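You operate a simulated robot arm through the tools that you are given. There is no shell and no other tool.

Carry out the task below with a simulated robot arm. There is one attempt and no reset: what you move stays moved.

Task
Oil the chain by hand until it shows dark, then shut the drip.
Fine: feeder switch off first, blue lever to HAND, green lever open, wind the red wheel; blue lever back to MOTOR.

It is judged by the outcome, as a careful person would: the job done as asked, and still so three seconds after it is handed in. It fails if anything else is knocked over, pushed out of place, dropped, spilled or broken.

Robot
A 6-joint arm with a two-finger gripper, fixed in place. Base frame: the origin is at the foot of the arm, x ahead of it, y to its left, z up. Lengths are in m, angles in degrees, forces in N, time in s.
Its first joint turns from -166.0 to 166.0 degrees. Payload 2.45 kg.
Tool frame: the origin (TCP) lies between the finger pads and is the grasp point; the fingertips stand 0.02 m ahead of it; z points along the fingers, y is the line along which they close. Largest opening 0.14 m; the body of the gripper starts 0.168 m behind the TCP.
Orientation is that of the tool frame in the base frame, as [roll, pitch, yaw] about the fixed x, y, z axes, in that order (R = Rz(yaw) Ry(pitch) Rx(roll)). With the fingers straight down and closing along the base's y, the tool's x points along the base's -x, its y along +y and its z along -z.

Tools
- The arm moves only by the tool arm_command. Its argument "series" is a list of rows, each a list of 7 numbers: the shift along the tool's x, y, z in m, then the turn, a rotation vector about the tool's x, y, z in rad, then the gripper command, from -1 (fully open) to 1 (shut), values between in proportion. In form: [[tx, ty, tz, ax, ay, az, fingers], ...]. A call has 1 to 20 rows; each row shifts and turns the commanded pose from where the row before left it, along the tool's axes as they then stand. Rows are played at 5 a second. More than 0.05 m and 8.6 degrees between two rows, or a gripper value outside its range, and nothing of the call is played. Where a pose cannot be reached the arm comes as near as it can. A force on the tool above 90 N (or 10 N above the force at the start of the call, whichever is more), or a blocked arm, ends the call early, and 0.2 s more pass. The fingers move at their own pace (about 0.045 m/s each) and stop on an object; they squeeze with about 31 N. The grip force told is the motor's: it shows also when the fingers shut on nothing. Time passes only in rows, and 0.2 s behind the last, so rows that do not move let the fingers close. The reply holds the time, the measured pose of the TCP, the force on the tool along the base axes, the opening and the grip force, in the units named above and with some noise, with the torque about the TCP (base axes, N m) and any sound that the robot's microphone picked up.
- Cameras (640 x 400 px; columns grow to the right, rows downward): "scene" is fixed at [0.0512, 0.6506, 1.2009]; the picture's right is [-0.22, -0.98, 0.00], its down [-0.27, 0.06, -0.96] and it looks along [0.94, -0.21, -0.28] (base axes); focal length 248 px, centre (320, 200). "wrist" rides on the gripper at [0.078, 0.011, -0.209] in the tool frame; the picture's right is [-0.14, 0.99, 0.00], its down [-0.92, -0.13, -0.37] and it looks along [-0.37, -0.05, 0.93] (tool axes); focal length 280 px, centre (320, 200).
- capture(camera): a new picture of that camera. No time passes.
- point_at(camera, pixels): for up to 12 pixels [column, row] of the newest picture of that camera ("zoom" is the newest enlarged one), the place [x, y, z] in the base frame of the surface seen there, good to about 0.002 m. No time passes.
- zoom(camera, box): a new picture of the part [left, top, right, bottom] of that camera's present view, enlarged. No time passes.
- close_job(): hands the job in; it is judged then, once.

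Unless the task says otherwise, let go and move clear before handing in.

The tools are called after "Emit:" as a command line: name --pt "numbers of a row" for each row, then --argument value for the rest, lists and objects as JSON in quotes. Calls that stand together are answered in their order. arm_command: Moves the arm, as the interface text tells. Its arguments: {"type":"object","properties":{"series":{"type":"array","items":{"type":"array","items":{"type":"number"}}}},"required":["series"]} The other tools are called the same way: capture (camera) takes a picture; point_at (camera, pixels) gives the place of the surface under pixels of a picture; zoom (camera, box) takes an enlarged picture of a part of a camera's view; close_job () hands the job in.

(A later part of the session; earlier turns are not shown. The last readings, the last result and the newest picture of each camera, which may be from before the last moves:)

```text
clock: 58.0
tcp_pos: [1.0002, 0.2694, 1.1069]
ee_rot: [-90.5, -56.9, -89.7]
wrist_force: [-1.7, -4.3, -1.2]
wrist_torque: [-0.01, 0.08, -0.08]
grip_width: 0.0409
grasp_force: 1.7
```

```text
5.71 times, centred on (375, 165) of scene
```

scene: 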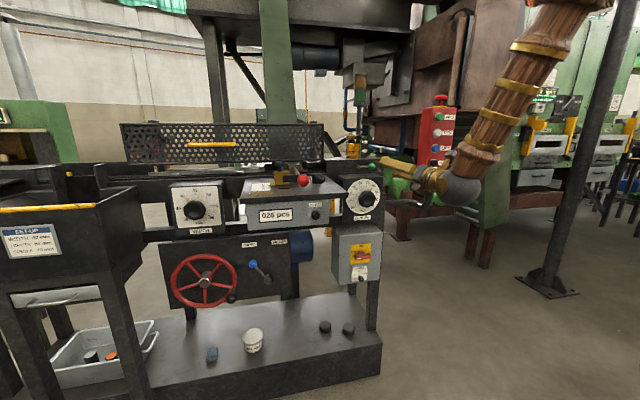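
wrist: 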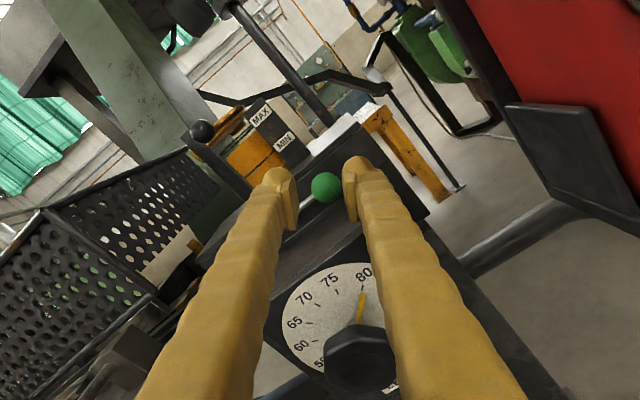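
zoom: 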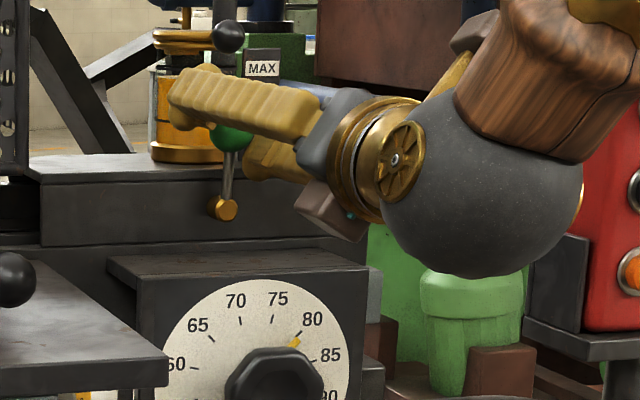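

The lever is nearly vertical. I'll nudge it a bit more to confirm the stop.

Emit:
arm_command --pt "-0.0015 -0.004 0 0 0 0 0.457" --pt "-0.0015 -0.004 0 0 0 0 0.457"

Emit:
zoom --camera "scene" --box '[325, 130, 425, 200]'

Emit:
zoom --camera "wrist" --box '[240, 90, 440, 250]'

```text
clock: 58.6
tcp_pos: [1.0002, 0.2778, 1.1092]
ee_rot: [-90.4, -56.8, -89.8]
wrist_force: [-9.0, -23.4, -4.0]
wrist_torque: [-0.3, 0.18, -0.6]
grip_width: 0.0532
grasp_force: 11.8
```

```text
5.71 times, centred on (375, 165) of scene
```

zoom: 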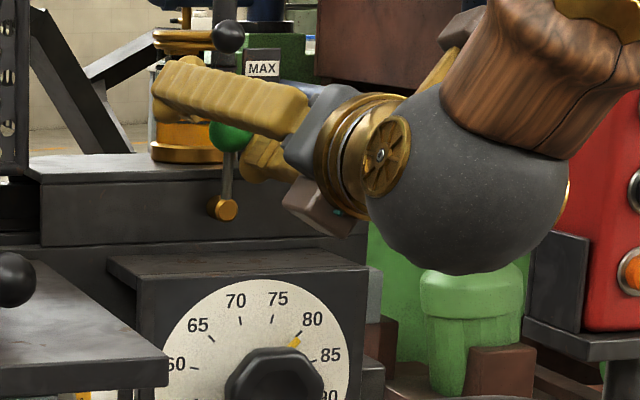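

```text
2.50 times, centred on (340, 170) of wrist
```

zoom: 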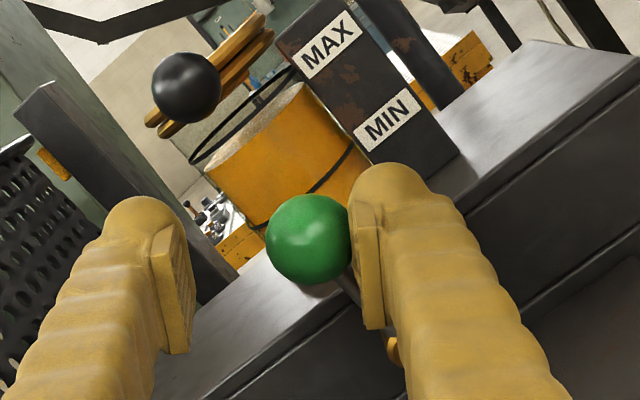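

The lever is vertical and against its stop, with the force rising and the pads pushed apart. I'll release it and retract straight back.

Emit:
arm_command --pt "0 0.006 -0.005 0 0 0 0.3" --pt "0 0.004 -0.02 0 0 0 0.3" --pt "0 0 -0.04 0 0 0 0.3" --pt "0 0 -0.04 0 0 0 0.3" --pt "0 0 0 0 0 0 0.3"

Emit:
capture --camera "wrist"

Emit:
zoom --camera "scene" --box '[325, 100, 425, 200]'

Emit:
zoom --camera "wrist" --box '[150, 60, 450, 260]'

```text
clock: 59.8
tcp_pos: [0.8948, 0.2687, 1.1039]
ee_rot: [-90.3, -56.9, -89.8]
wrist_force: [0.2, -0.4, 0.3]
wrist_torque: [0.0, 0.0, 0.02]
grip_width: 0.0488
grasp_force: 0.0
```

```text
taken
```

wrist: 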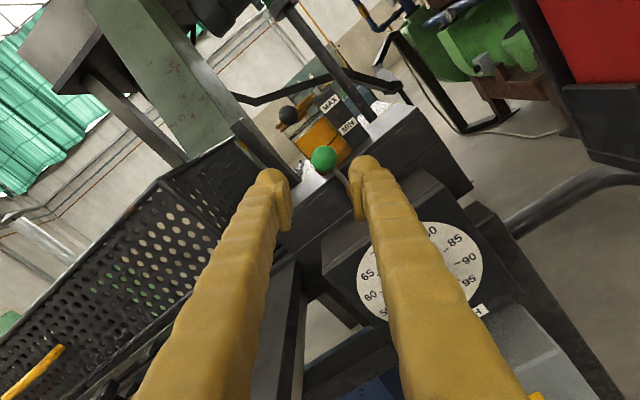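

```text
4.00 times, centred on (375, 150) of scene
```

zoom: 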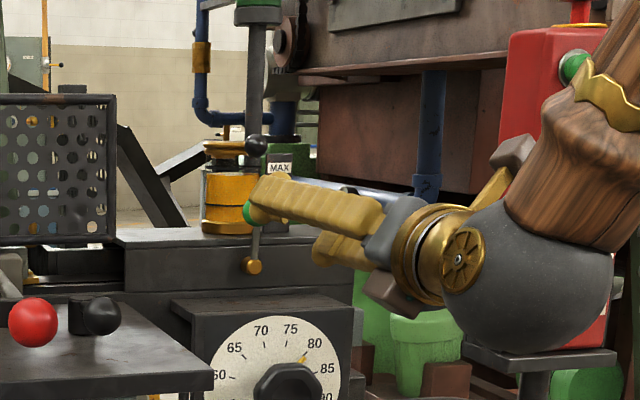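

```text
2.00 times, centred on (300, 160) of wrist
```

zoom: 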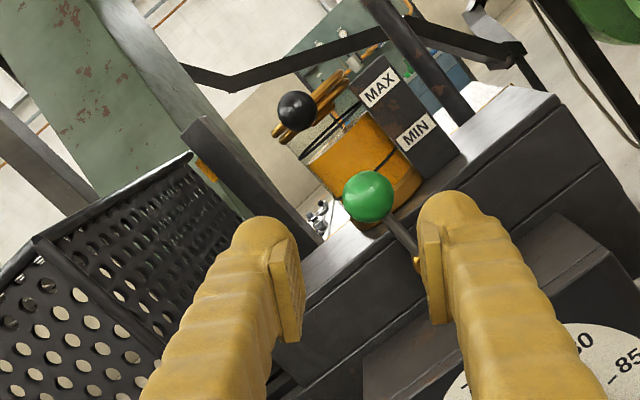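

The green lever is up and open. Before going to the wheel I'll take a quick look through the guard for the chain.

Emit:
zoom --camera "wrist" --box '[0, 150, 300, 350]'

Emit:
zoom --camera "scene" --box '[90, 140, 250, 190]'

Emit:
zoom --camera "scene" --box '[230, 140, 350, 190]'

```text
2.00 times, centred on (150, 250) of wrist
```

zoom: 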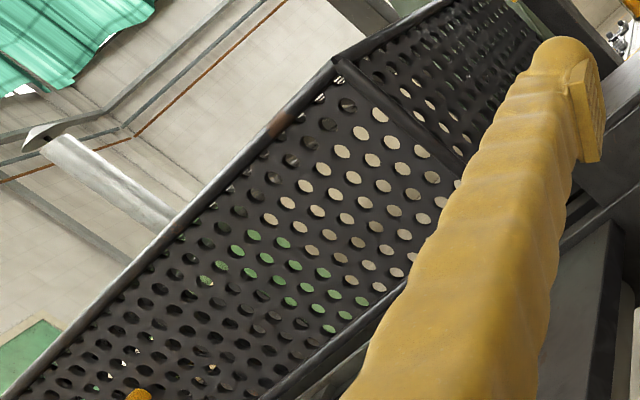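

```text
4.00 times, centred on (170, 165) of scene
```

zoom: 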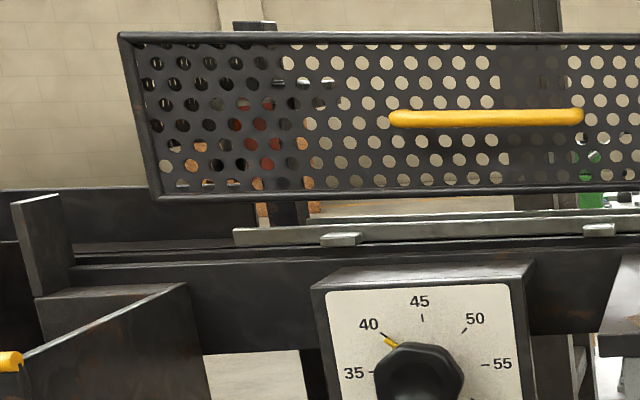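

```text
5.33 times, centred on (290, 165) of scene
```

zoom: 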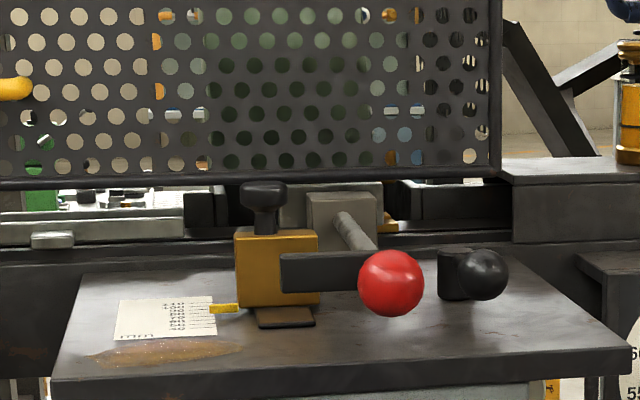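

I can't pick out the chain from here. I'll swing over the table with the camera on top and look down into the trough on the way to the wheel.

Emit:
arm_command --pt "0 0 -0.01 0 0 -0.115 0.3" --pt "0 0 -0.01 0 0 -0.115 0.3" --pt "0 0 -0.01 0 0 -0.115 0.3" --pt "0 0 -0.01 0 0 -0.115 0.3" --pt "0 0 0 0 0 -0.115 0.3" --pt "0.035 -0.02 0 0 0 0 0.3" --pt "0.035 -0.03 0 0 0 0 0.3" --pt "0.035 -0.035 0 0 0 0 0.3" --pt "0.035 -0.035 0 0 0 0 0.3" --pt "0.025 -0.04 0 0 -0.1 0 0.3" --pt "0.01 -0.04 0 0 -0.14 0 0.3" --pt "0 -0.03 0 0 -0.14 0 0.3" --pt "0 0 0 0 -0.14 0 0.3" --pt "0 0 0 0 0 0 0.3"

Emit:
capture --camera "wrist"

Emit:
capture --camera "scene"

```text
clock: 62.8
tcp_pos: [0.8566, 0.5009, 1.2791]
ee_rot: [-179.7, -60.0, -0.3]
wrist_force: [-1.1, -0.1, -0.1]
wrist_torque: [-0.01, -0.01, -0.03]
grip_width: 0.049
grasp_force: 0.0
```

```text
taken
```

wrist: 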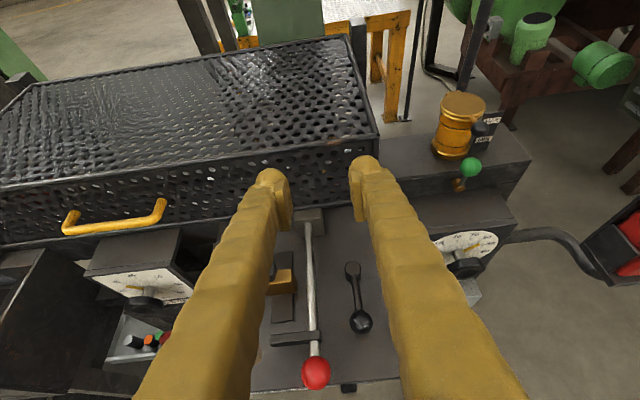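

```text
taken
```

scene: 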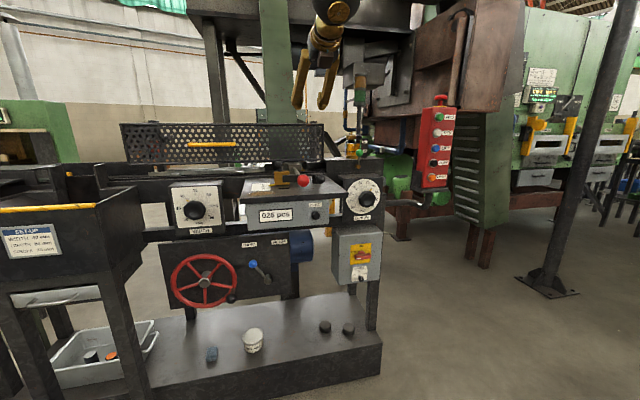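

This looks down on the guard. I'll zoom in to see whether the chain shows through the mesh.

Emit:
zoom --camera "wrist" --box '[0, 40, 200, 165]'

Emit:
zoom --camera "wrist" --box '[180, 40, 380, 220]'

Emit:
zoom --camera "wrist" --box '[340, 60, 540, 220]'

Emit:
zoom --camera "wrist" --box '[0, 160, 260, 320]'

```text
3.20 times, centred on (100, 102) of wrist
```

zoom: 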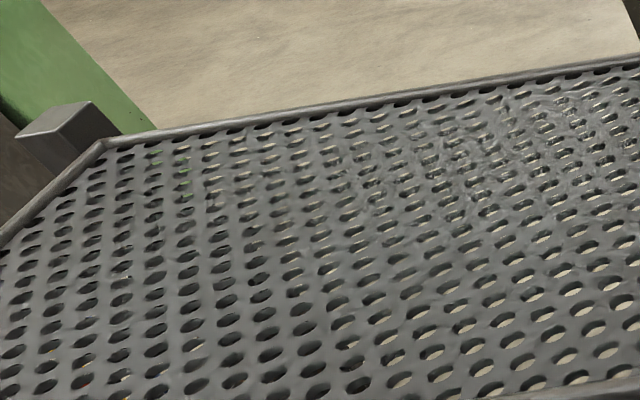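

```text
2.22 times, centred on (280, 130) of wrist
```

zoom: 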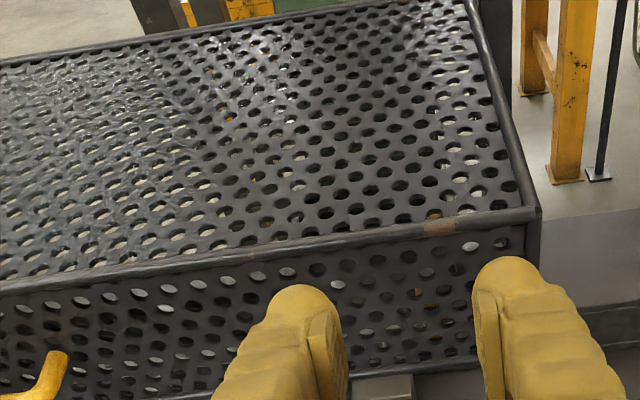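

```text
2.50 times, centred on (440, 140) of wrist
```

zoom: 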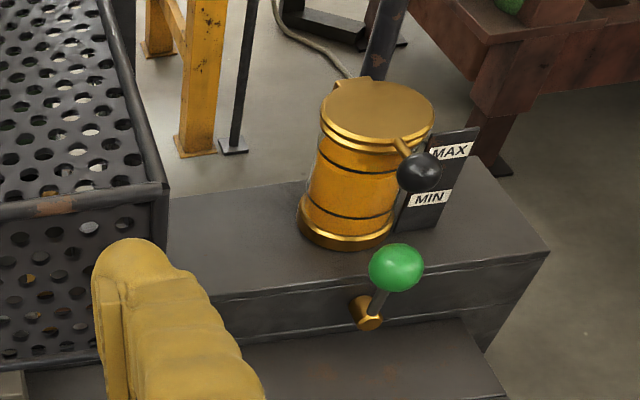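

```text
2.46 times, centred on (130, 240) of wrist
```

zoom: 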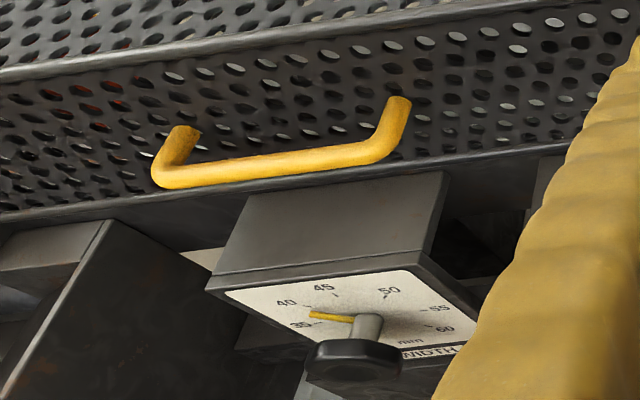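

Below the guard in the scene there is a light grey strip with lugs, from about (150,170) to (290,168), which is probably the chain. I'll confirm that.

Emit:
zoom --camera "scene" --box '[140, 150, 240, 190]'

Emit:
point_at --camera "zoom" --pixels '[[340, 235], [285, 255], [345, 260], [500, 235], [200, 250], [450, 215], [600, 230], [100, 260]]'

Emit:
zoom --camera "scene" --box '[220, 150, 320, 190]'

Emit:
point_at --camera "zoom" --pixels '[[60, 235], [100, 210], [200, 205], [150, 225]]'

```text
6.40 times, centred on (190, 170) of scene
```

zoom: 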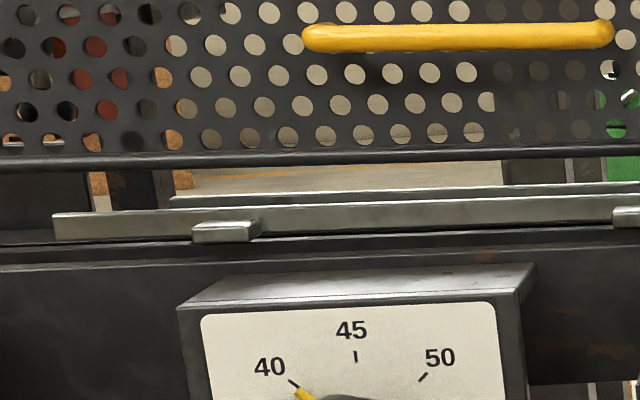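

```text
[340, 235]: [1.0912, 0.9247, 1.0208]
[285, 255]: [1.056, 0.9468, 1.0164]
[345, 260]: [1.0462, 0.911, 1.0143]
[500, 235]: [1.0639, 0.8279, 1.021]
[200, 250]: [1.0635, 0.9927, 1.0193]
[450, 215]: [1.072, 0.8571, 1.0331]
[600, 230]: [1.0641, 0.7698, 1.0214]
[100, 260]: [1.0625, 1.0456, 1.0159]
```

```text
6.40 times, centred on (270, 170) of scene
```

zoom: 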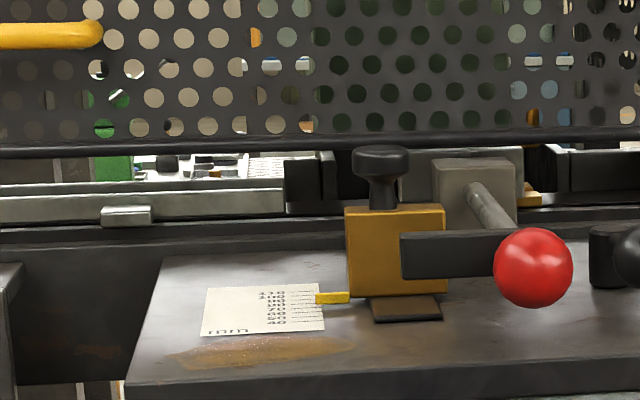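

```text
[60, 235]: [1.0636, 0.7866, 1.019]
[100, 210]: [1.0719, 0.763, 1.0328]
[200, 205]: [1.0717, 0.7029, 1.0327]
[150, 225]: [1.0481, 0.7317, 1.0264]
```

Those look like guide rails, so I'll watch what moves when I wind. Next I'll check the bin on the left and the surroundings of the wheel, so the handle's circle has room.

Emit:
point_at --camera "scene" --pixels '[[140, 195], [140, 270], [100, 207], [60, 240], [125, 330], [150, 390], [20, 330], [60, 300], [100, 300], [232, 297], [225, 290], [205, 272]]'

Emit:
zoom --camera "scene" --box '[150, 230, 280, 320]'

```text
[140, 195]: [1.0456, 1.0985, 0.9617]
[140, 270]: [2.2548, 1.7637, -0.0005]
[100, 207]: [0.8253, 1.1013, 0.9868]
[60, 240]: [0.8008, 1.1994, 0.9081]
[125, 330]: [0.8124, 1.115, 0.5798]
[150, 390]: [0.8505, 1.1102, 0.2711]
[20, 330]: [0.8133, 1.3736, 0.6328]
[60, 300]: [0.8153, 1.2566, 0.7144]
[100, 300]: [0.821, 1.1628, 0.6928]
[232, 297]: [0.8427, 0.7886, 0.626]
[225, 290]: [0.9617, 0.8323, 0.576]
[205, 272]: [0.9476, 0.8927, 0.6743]
```

```text
4.44 times, centred on (215, 275) of scene
```

zoom: 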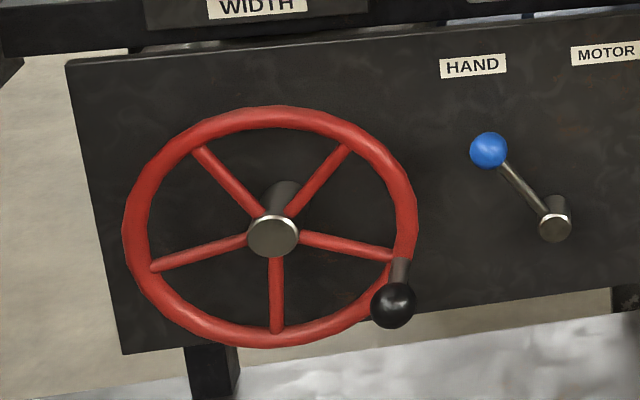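

The bin leg is at y≥1.10, so it's clear, and the handle ball is at about (0.854, 0.790, 0.618). I'll move back over the table, yaw 40° to the left, and descend in front of the wheel.

Emit:
arm_command --pt "-0.0167 -0.0333 -0.0289 0 0 0 0.2" --pt "-0.0167 -0.0333 -0.0289 0 0 0 0.2" --pt "-0.0167 -0.0333 -0.0289 0 0 0 0.2" --pt "-0.0167 -0.0333 -0.0289 0 0 0 0.2" --pt "-0.0167 -0.0333 -0.0289 0 0 0 0.2" --pt "-0.0167 -0.0333 -0.0289 0 0 0 0.2" --pt "0 0 0 0.121 0 -0.07 0.2" --pt "0 0 0 0.121 0 -0.07 0.2" --pt "0 0 0 0.121 0 -0.07 0.2" --pt "0 0 0 0.121 0 -0.07 0.2" --pt "0 0 0 0.121 0 -0.07 0.2" --pt "-0.0416 0 0.024 0 0 0 0.2" --pt "-0.0416 0 0.024 0 0 0 0.2" --pt "-0.0416 0 0.024 0 0 0 0.2" --pt "0 0 0 0 0 0 0.2"

Emit:
capture --camera "scene"

```text
clock: 66.0
tcp_pos: [0.657, 0.7009, 1.1368]
ee_rot: [-179.9, -60.1, 39.9]
wrist_force: [-0.1, 0.2, -0.6]
wrist_torque: [-0.02, 0.03, 0.04]
grip_width: 0.0558
grasp_force: 0.0
```

```text
taken
```

scene: 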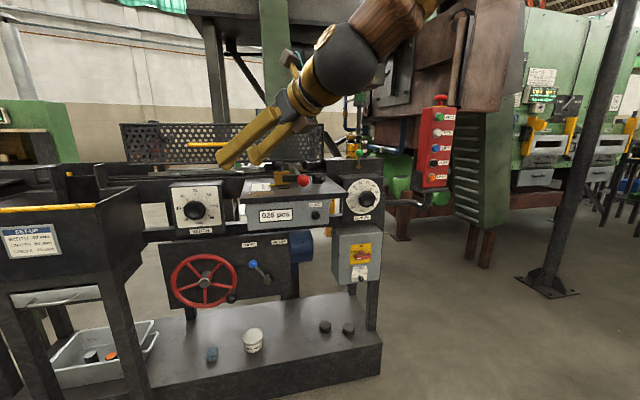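

Tracking is exact, so I'll continue down.

Emit:
arm_command --pt "-0.0416 0 0.024 0 0 0 0.2" --pt "-0.0416 0 0.024 0 0 0 0.2" --pt "-0.0416 0 0.024 0 0 0 0.2" --pt "-0.0416 0 0.024 0 0 0 0.2" --pt "-0.0416 0 0.024 0 0 0 0.2" --pt "-0.0416 0 0.024 0 0 0 0.2" --pt "-0.0416 0 0.024 0 0 0 0.2" --pt "-0.0416 0 0.024 0 0 0 0.2" --pt "0 0 0 0 0 0 0.2"

Emit:
capture --camera "wrist"

Emit:
capture --camera "scene"

```text
clock: 68.0
tcp_pos: [0.6505, 0.7119, 0.7526]
ee_rot: [179.2, -60.0, 39.8]
wrist_force: [0.4, -0.7, -0.2]
wrist_torque: [-0.03, 0.01, 0.02]
grip_width: 0.0562
grasp_force: 0.1
out of reach, approached as far as the arm can: row 7, 8
```

```text
taken
```

wrist: 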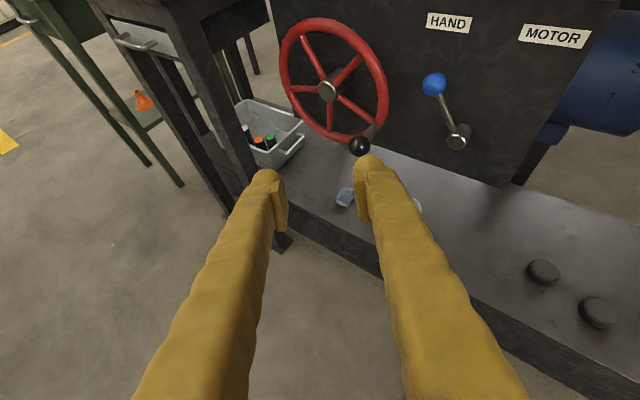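

```text
taken
```

scene: 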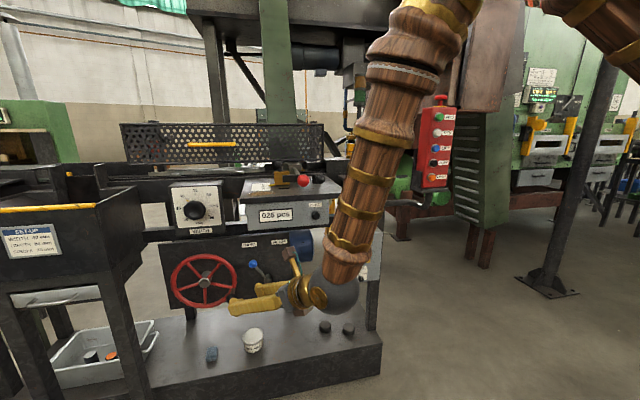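

The wheel's black handle ball is in view at (360,146). I'll move to a pre-grasp in front of it and level. Then I'll roll 90° so the fingers close above and below the ball and leave room for its stem.

Emit:
arm_command --pt "-0.0149 0.0175 0.0422 0 0.13 0 0" --pt "-0.0202 0.0175 0.04 0 0.13 0 0" --pt "-0.0252 0.0175 0.037 0 0.13 0 0" --pt "-0.0298 0.0175 0.0334 0 0.13 0 0" --pt "0 0 0 0 0 0 0"

Emit:
capture --camera "scene"

```text
clock: 69.2
tcp_pos: [0.7196, 0.7922, 0.6229]
ee_rot: [-169.6, -89.9, 26.8]
wrist_force: [0.2, 0.6, -0.4]
wrist_torque: [0.01, -0.02, 0.0]
grip_width: 0.0699
grasp_force: 0.0
out of reach, approached as far as the arm can: row 1, 2, 3, 4
```

```text
taken
```

scene: 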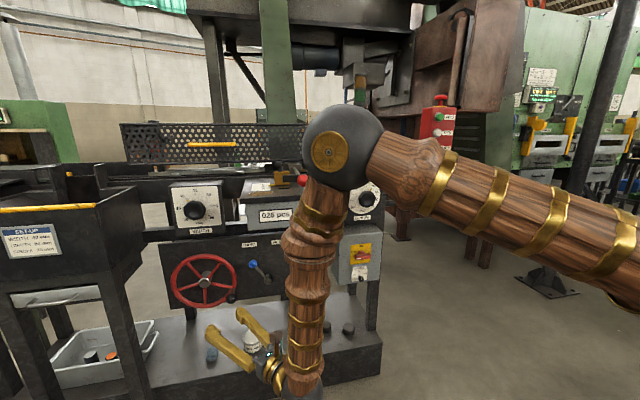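

The tool is level at (0.720, 0.792, 0.623) with a yaw of 37°. I'll shift sideways into line with the ball, then roll.

Emit:
arm_command --pt "0 0.043 0.008 0 0 0 0" --pt "0 0.043 0.008 0 0 0 0" --pt "0 0 0 0 0 0.131 0" --pt "0 0 0 0 0 0.131 0" --pt "0 0 0 0 0 0.131 0" --pt "0 0 0 0 0 0.131 0" --pt "0 0 0 0 0 0.131 0" --pt "0 0 0 0 0 0.131 0" --pt "0 0 0 0 0 0.131 0" --pt "0 0 0 0 0 0.131 0" --pt "0 0 0 0 0 0.131 0" --pt "0 0 0 0 0 0.131 0" --pt "0 0 0 0 0 0.131 0" --pt "0 0 0 0 0 0.131 0" --pt "0 0 0 0 0 0 0"

Emit:
capture --camera "wrist"

Emit:
capture --camera "scene"

```text
clock: 72.4
tcp_pos: [0.7373, 0.7723, 0.6241]
ee_rot: [-90.2, 0.3, -54.1]
wrist_force: [-0.2, 0.1, 1.7]
wrist_torque: [-0.03, -0.01, -0.02]
grip_width: 0.07
grasp_force: 0.0
out of reach, approached as far as the arm can: row 1, 2, 3, 4
```

```text
taken
```

wrist: 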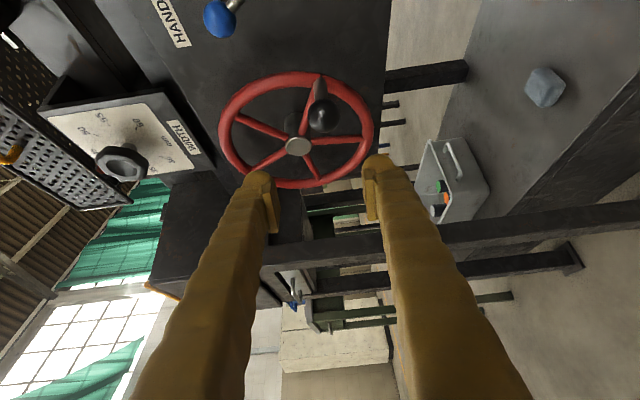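

```text
taken
```

scene: 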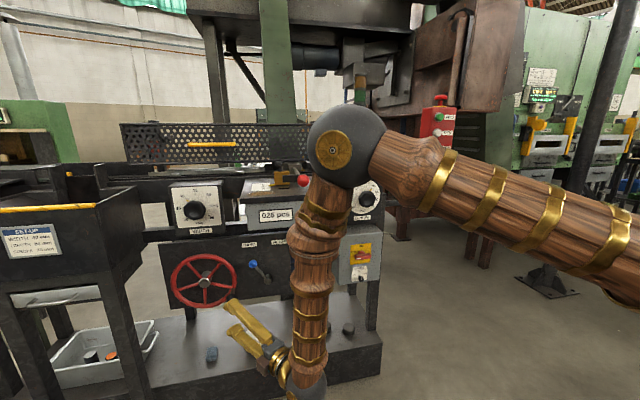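

The fingers are now above and below, at (0.737, 0.772, 0.624). I'll advance onto the handle ball.

Emit:
arm_command --pt "0.012 0.002 0.035 0 0 0 0" --pt "0.02 0.002 0.033 0 0 0 0" --pt "0.02 0.002 0.01 0 0 0 0" --pt "0 0 0 0 0 0 0"

Emit:
capture --camera "wrist"

Emit:
zoom --camera "scene" --box '[150, 230, 310, 340]'

```text
clock: 73.4
tcp_pos: [0.8019, 0.8046, 0.618]
ee_rot: [-90.3, 0.1, -55.5]
wrist_force: [-0.4, 0.1, -0.1]
wrist_torque: [-0.01, 0.04, -0.01]
grip_width: 0.0697
grasp_force: 0.0
out of reach, approached as far as the arm can: row 1, 2, 3
```

```text
taken
```

wrist: 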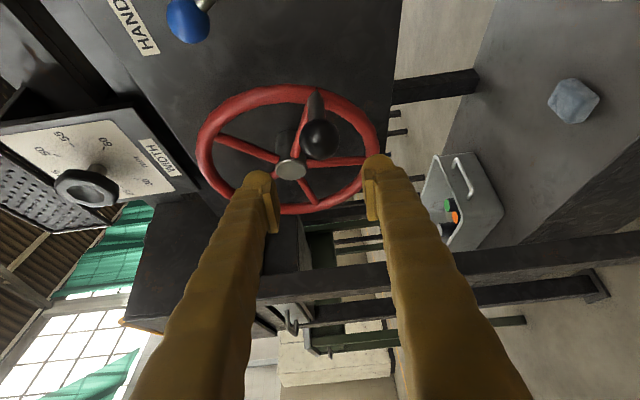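

```text
3.64 times, centred on (230, 285) of scene
```

zoom: 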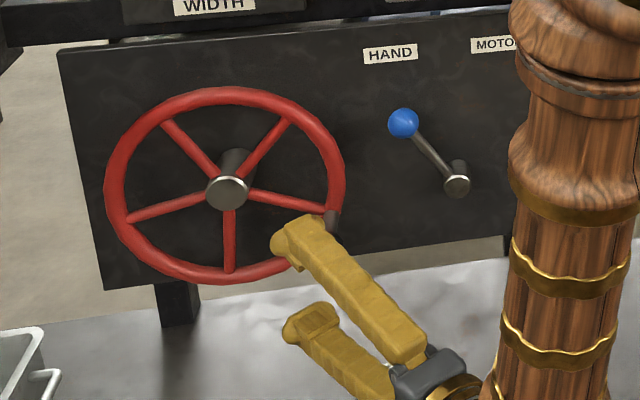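

The level tool can't get further right at this height because of the wrist-bend limit. Tilting about 22° down relaxes that, so I'll tilt while shifting onto the ball.

Emit:
arm_command --pt "0 0 0 -0.128 0 0 0" --pt "0.012 0 0 -0.128 0 0 0" --pt "0.014 0 0.005 -0.128 0 0 0" --pt "0.014 0 0.008 0 0 0 0" --pt "0 0 0 0 0 0 0"

Emit:
capture --camera "wrist"

Emit:
zoom --camera "scene" --box '[150, 230, 310, 340]'

```text
clock: 74.6
tcp_pos: [0.8162, 0.8043, 0.6164]
ee_rot: [-112.3, -0.3, -54.5]
wrist_force: [0.1, -0.4, 0.2]
wrist_torque: [-0.02, 0.02, -0.01]
grip_width: 0.07
grasp_force: 0.0
out of reach, approached as far as the arm can: row 1, 2, 3, 4
```

```text
taken
```

wrist: 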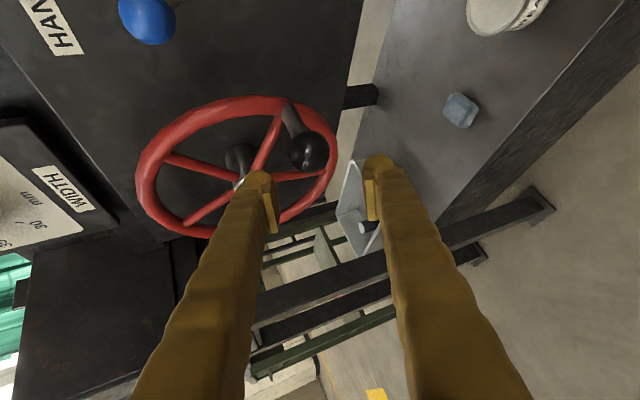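

```text
3.64 times, centred on (230, 285) of scene
```

zoom: 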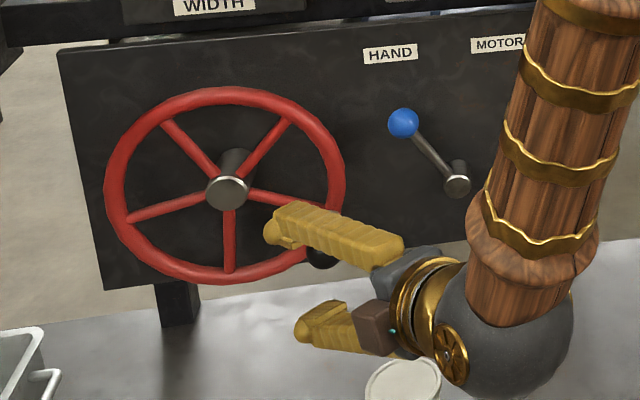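

The arm still refuses to move to the right, which suggests a forearm-roll limit at this heading. I'll turn the heading about 20° back toward +x around the TCP and test that.

Emit:
arm_command --pt "0 0 0 0 0.108 0.0437 0" --pt "0 0 0 0 0.108 0.0437 0" --pt "0 0 0 0 0.108 0.0437 0" --pt "0 0 0 0 0 0 0"

Emit:
capture --camera "scene"

```text
clock: 75.6
tcp_pos: [0.8152, 0.8054, 0.6157]
ee_rot: [-112.2, 0.1, -73.6]
wrist_force: [0.7, 0.2, -0.1]
wrist_torque: [0.01, 0.01, -0.03]
grip_width: 0.07
grasp_force: 0.1
```

```text
taken
```

scene: 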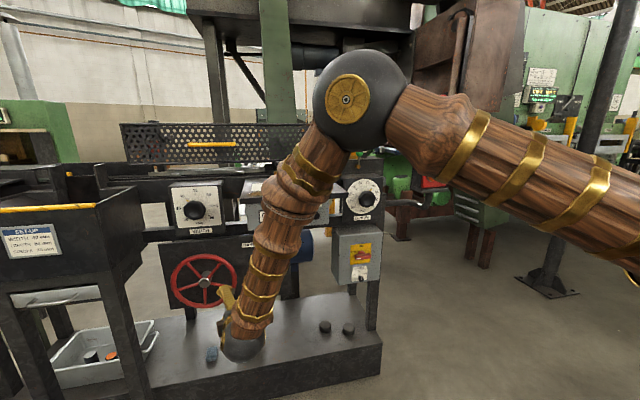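

That worked, so it was the heading limit. The heading is now 16° with 22° of tilt. I'll move onto the handle ball.

Emit:
arm_command --pt "0.0126 -0.007 0.006 0 0 0 0" --pt "0.0126 -0.007 0.012 0 0 0 0" --pt "0 0 0.006 0 0 0 0" --pt "0 0 0 0 0 0 0"

Emit:
capture --camera "wrist"

Emit:
zoom --camera "wrist" --box '[220, 90, 440, 260]'

Emit:
zoom --camera "scene" --box '[150, 230, 310, 340]'

```text
clock: 76.6
tcp_pos: [0.8497, 0.7887, 0.6197]
ee_rot: [-112.2, 0.2, -73.5]
wrist_force: [0.8, 0.4, 0.2]
wrist_torque: [0.02, 0.0, -0.03]
grip_width: 0.0698
grasp_force: 0.0
```

```text
taken
```

wrist: 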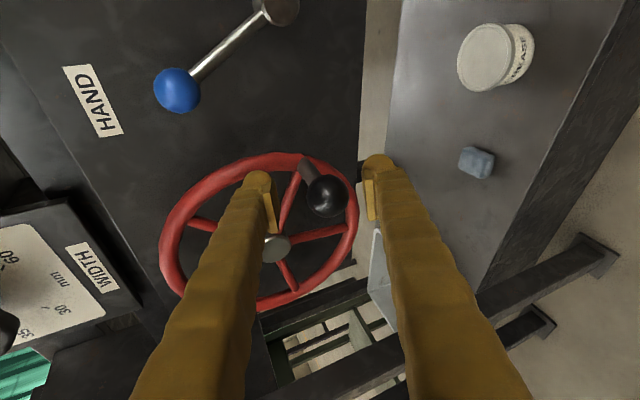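

```text
2.35 times, centred on (330, 175) of wrist
```

zoom: 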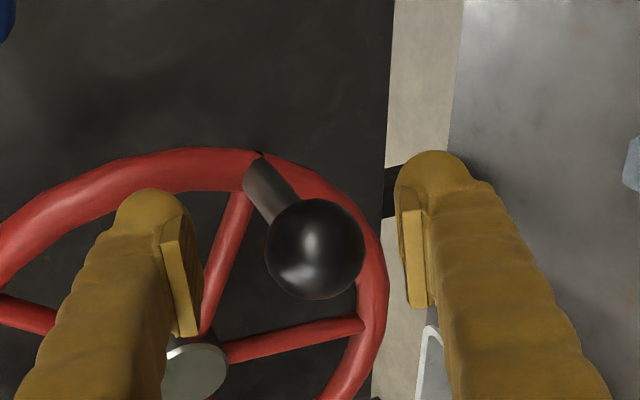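

```text
3.64 times, centred on (230, 285) of scene
```

zoom: 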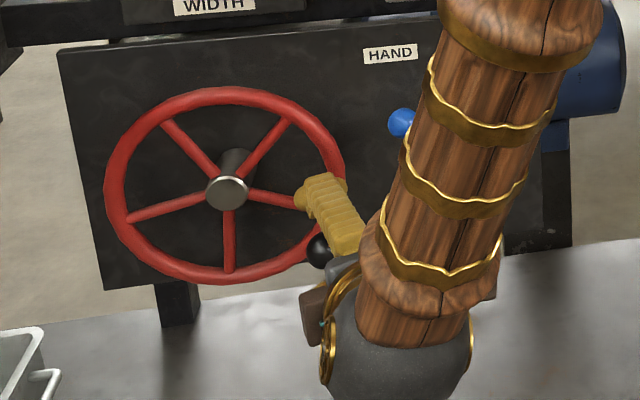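

The ball is between the fingers. I'll check its centre before closing.

Emit:
zoom --camera "wrist" --box '[220, 90, 440, 260]'

Emit:
point_at --camera "zoom" --pixels '[[315, 248], [275, 248], [355, 248], [315, 210], [315, 290], [270, 190], [258, 165], [165, 270], [415, 260]]'

```text
2.35 times, centred on (330, 175) of wrist
```

zoom: 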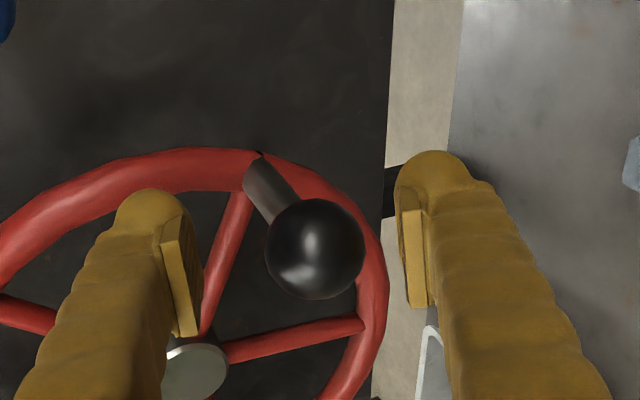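

```text
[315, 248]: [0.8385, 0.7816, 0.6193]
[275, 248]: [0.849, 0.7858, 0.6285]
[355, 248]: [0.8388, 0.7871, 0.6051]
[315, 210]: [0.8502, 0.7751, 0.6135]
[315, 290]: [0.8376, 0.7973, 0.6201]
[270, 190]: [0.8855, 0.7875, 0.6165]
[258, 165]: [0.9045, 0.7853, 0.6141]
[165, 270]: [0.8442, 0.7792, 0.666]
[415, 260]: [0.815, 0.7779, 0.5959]
```

The ball's centre is at about (0.850, 0.791, 0.614) with a radius of about 16 mm. I'll lower by 5 mm and close on it.

Emit:
arm_command --pt "-0.002 0.005 0.001 0 0 0 0" --pt "0 0 0 0 0 0 0.6" --pt "0 0 0 0 0 0 1" --pt "0 0 0 0 0 0 1" --pt "0 0 0 0 0 0 1"

Emit:
zoom --camera "wrist" --box '[220, 90, 440, 260]'

```text
clock: 77.8
tcp_pos: [0.8474, 0.7906, 0.6144]
ee_rot: [-112.3, 0.0, -73.5]
wrist_force: [-4.2, 1.4, -9.5]
wrist_torque: [-0.06, 0.04, 0.04]
grip_width: 0.0341
grasp_force: 39.7
```

```text
2.35 times, centred on (330, 175) of wrist
```

zoom: 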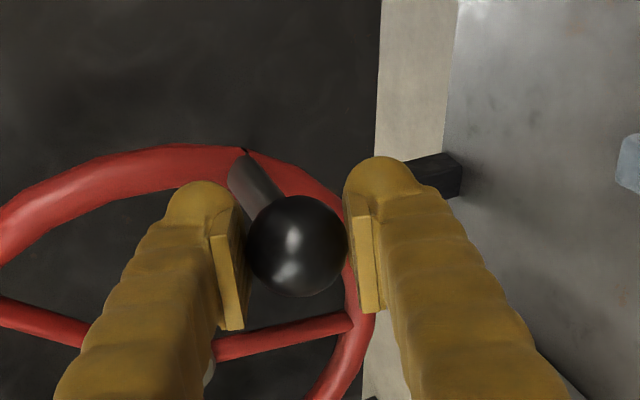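

The handle is held with a 34 mm opening. I'll turn the wheel clockwise around its centre, about (y 0.887, z 0.658), starting with a short 36° test arc.

Emit:
arm_command --pt "-0.0107 0.0164 0.0101 0 0 0 1" --pt "-0.0144 0.0135 0.0101 0 0 0 1" --pt "-0.0173 0.0099 0.0095 0 0 0 1"

Emit:
zoom --camera "wrist" --box '[220, 90, 440, 260]'

Emit:
capture --camera "scene"

```text
clock: 78.6
tcp_pos: [0.8497, 0.835, 0.5706]
ee_rot: [-111.9, 0.0, -73.6]
wrist_force: [34.8, -4.6, 10.2]
wrist_torque: [0.51, -0.14, 0.45]
grip_width: 0.0324
grasp_force: 44.5
```

```text
2.35 times, centred on (330, 175) of wrist
```

zoom: 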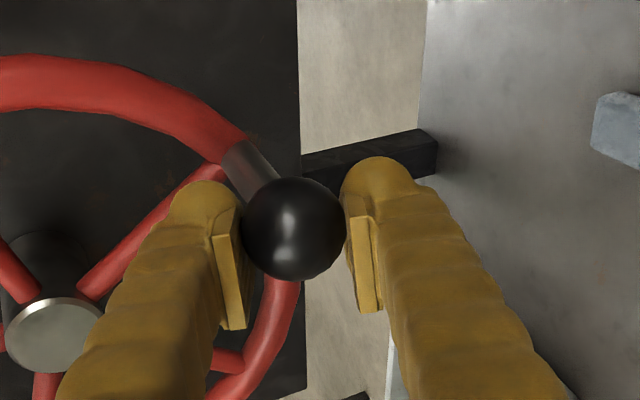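

```text
taken
```

scene: 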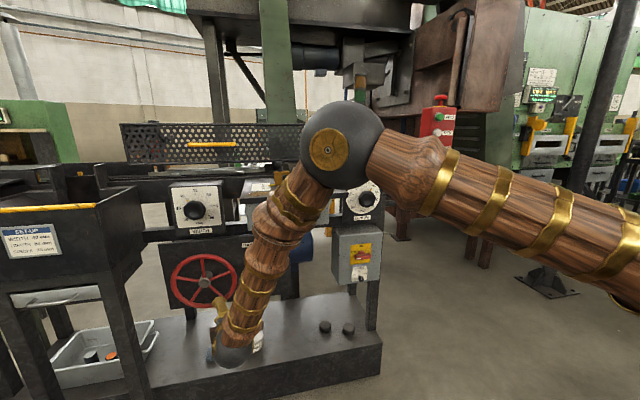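

The wheel turns well. I'll continue clockwise around the bottom and the left side, and check the reach there.

Emit:
arm_command --pt "-0.0237 0.0058 0.0133 0 0 0 1" --pt "-0.0263 0.0002 0.0084 0 0 0 1" --pt "-0.0262 -0.0065 0.0057 0 0 0 1" --pt "-0.0243 -0.0127 0.0026 0 0 0 1" --pt "-0.0207 -0.0181 -0.0007 0 0 0 1" --pt "-0.0159 -0.0223 -0.0039 0 0 0 1"

Emit:
capture --camera "wrist"

Emit:
capture --camera "scene"

```text
clock: 79.7
tcp_pos: [0.8438, 0.9475, 0.5589]
ee_rot: [-113.3, -0.2, -73.1]
wrist_force: [13.2, 19.9, -19.6]
wrist_torque: [-0.29, 0.12, 0.13]
grip_width: 0.0315
grasp_force: 44.8
stopped in row 5: the force on the tool passed its limit at 106 N (the readings are from after the stop); the commanded pose is now the measured one
```

```text
taken
```

wrist: 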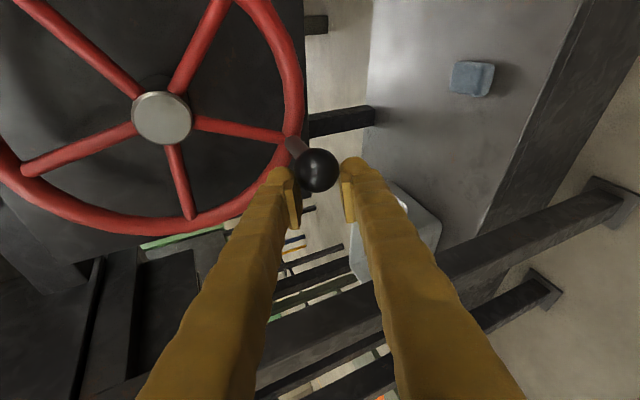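

```text
taken
```

scene: 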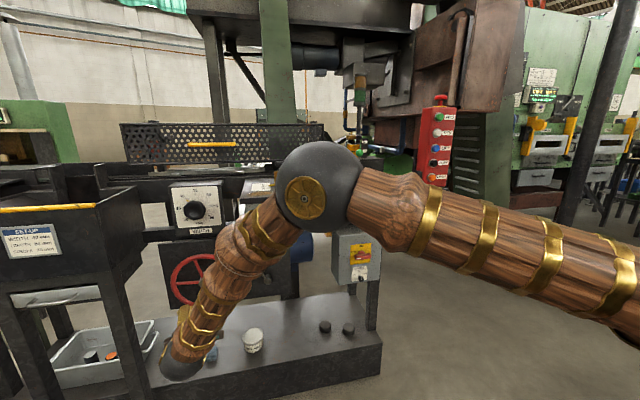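

The force limit tripped because my circle doesn't quite match the wheel. I'll measure the hub and the ball now and recentre.

Emit:
zoom --camera "wrist" --box '[60, 0, 400, 260]'

Emit:
point_at --camera "wrist" --pixels '[[162, 118], [316, 170], [306, 160], [327, 180], [293, 146], [270, 30], [290, 75], [190, 222], [60, 215], [15, 180], [293, 120]]'

```text
1.54 times, centred on (230, 130) of wrist
```

zoom: 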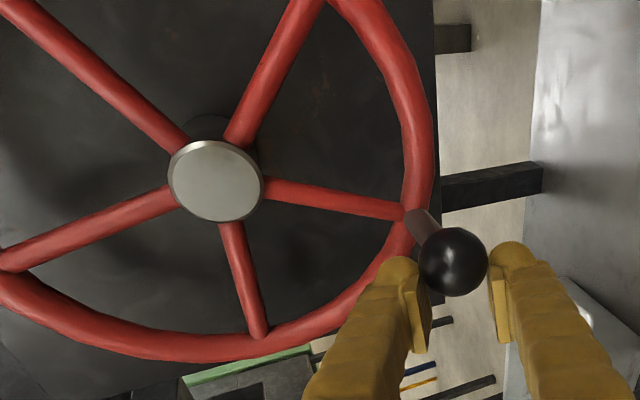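

```text
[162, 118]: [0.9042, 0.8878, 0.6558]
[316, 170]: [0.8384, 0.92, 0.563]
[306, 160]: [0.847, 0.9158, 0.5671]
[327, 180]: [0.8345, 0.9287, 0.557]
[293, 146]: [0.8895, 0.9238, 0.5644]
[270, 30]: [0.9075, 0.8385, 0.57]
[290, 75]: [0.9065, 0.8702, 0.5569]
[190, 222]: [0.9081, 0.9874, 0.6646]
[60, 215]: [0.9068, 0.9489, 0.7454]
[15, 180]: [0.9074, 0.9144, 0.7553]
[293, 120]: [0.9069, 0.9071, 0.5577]
```

The hub is at (y 0.888, z 0.656) and the ball's radius from it is 0.106. The ball lagged about 2 cm inside the pads because I was turning too fast. I'll open slightly, recentre, regrip and then go slower.

Emit:
arm_command --pt "0 0 0 0 0 0 0.3" --pt "0 0 0 0 0 0 0.3" --pt "0.0198 0.0016 -0.0011 0 0 0 0.3" --pt "0 0 0 0 0 0 1" --pt "0 0 0 0 0 0 1" --pt "0 0 0 0 0 0 1"

Emit:
zoom --camera "wrist" --box '[220, 90, 440, 260]'

Emit:
zoom --camera "scene" --box '[90, 140, 250, 190]'

```text
clock: 81.1
tcp_pos: [0.8498, 0.9266, 0.5606]
ee_rot: [-113.0, 0.0, -73.2]
wrist_force: [-0.5, -4.0, 6.1]
wrist_torque: [0.05, -0.04, -0.07]
grip_width: 0.0341
grasp_force: 42.9
```

```text
2.35 times, centred on (330, 175) of wrist
```

zoom: 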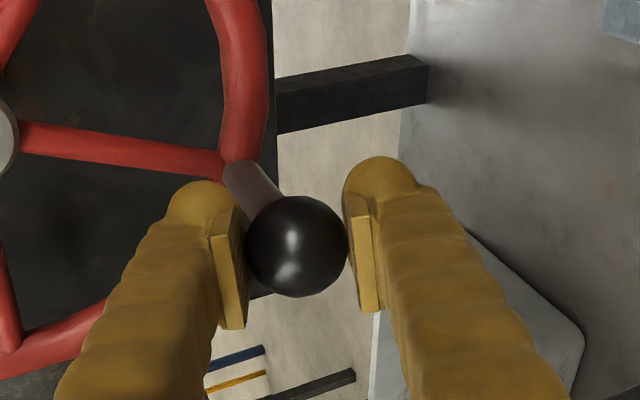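

```text
4.00 times, centred on (170, 165) of scene
```

zoom: 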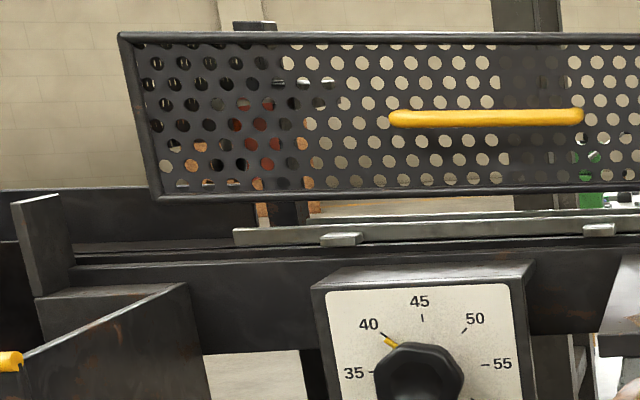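

Regripped and centred. I'll continue with 10° steps up the left side.

Emit:
arm_command --pt "-0.0157 -0.0095 0.0011 0 0 0 1" --pt "-0.0141 -0.0119 -0.0003 0 0 0 1" --pt "-0.012 -0.0137 -0.0017 0 0 0 1" --pt "-0.0096 -0.0154 -0.0032 0 0 0 1" --pt "-0.0069 -0.0165 -0.0044 0 0 0 1" --pt "-0.0039 -0.017 -0.0056 0 0 0 1" --pt "-0.001 -0.0172 -0.0066 0 0 0 1"

Emit:
capture --camera "wrist"

Emit:
capture --camera "scene"

```text
clock: 82.7
tcp_pos: [0.8509, 0.9935, 0.6614]
ee_rot: [-113.0, -0.2, -73.3]
wrist_force: [0.7, 7.6, -7.2]
wrist_torque: [0.32, -0.07, 0.06]
grip_width: 0.0326
grasp_force: 44.6
```

```text
taken
```

wrist: 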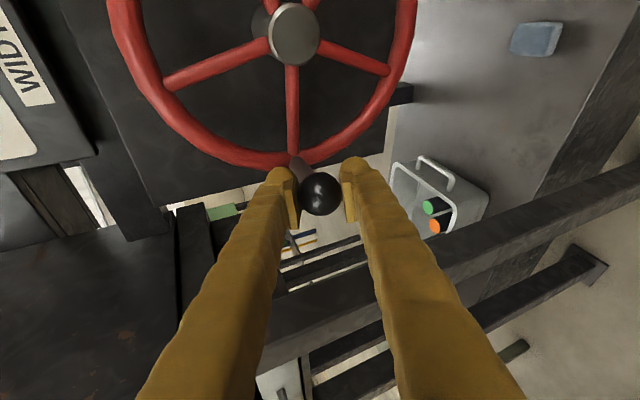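

```text
taken
```

scene: 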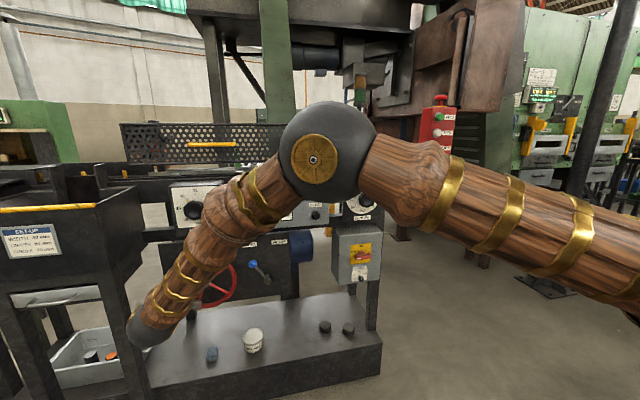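

The arm reaches the left side easily, and the measured pose matches the circle. I'll do the next half turn over the top in 12° steps.

Emit:
arm_command --pt "0.003 -0.0197 -0.0093 0 0 0 1" --pt "0.0072 -0.0182 -0.0101 0 0 0 1" --pt "0.0112 -0.0159 -0.0104 0 0 0 1" --pt "0.0147 -0.0129 -0.0103 0 0 0 1" --pt "0.0175 -0.0093 -0.0096 0 0 0 1" --pt "0.0196 -0.0053 -0.0087 0 0 0 1" --pt "0.0208 -0.0011 -0.0072 0 0 0 1" --pt "0.0211 0.0032 -0.0055 0 0 0 1" --pt "0.0205 0.0073 -0.0036 0 0 0 1" --pt "0.019 0.0111 -0.0014 0 0 0 1" --pt "0.0167 0.0145 0.0007 0 0 0 1" --pt "0.0136 0.0171 0.0029 0 0 0 1" --pt "0.01 0.0191 0.0049 0 0 0 1" --pt "0.0058 0.0202 0.0067 0 0 0 1" --pt "0.0014 0.0204 0.0082 0 0 0 1"

Emit:
capture --camera "wrist"

Emit:
capture --camera "scene"

```text
clock: 85.9
tcp_pos: [0.8517, 0.7818, 0.6551]
ee_rot: [-113.0, -0.1, -73.3]
wrist_force: [44.6, 6.2, 6.9]
wrist_torque: [0.39, 0.11, 0.17]
grip_width: 0.0331
grasp_force: 44.9
```

```text
taken
```

wrist: 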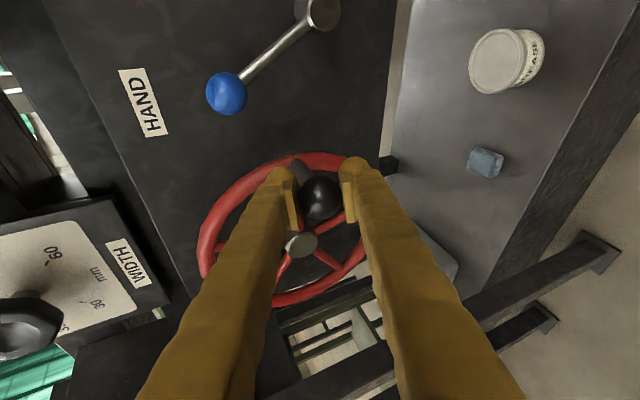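

```text
taken
```

scene: 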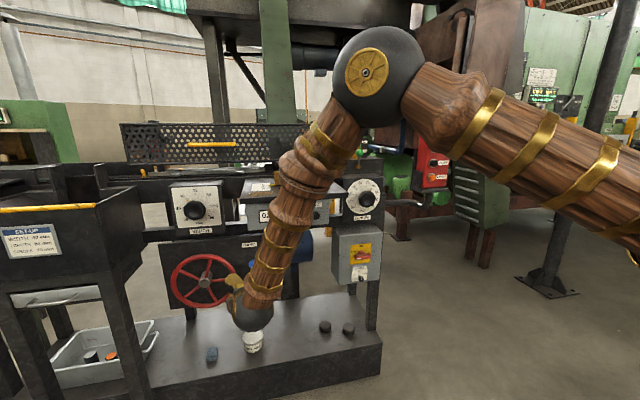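

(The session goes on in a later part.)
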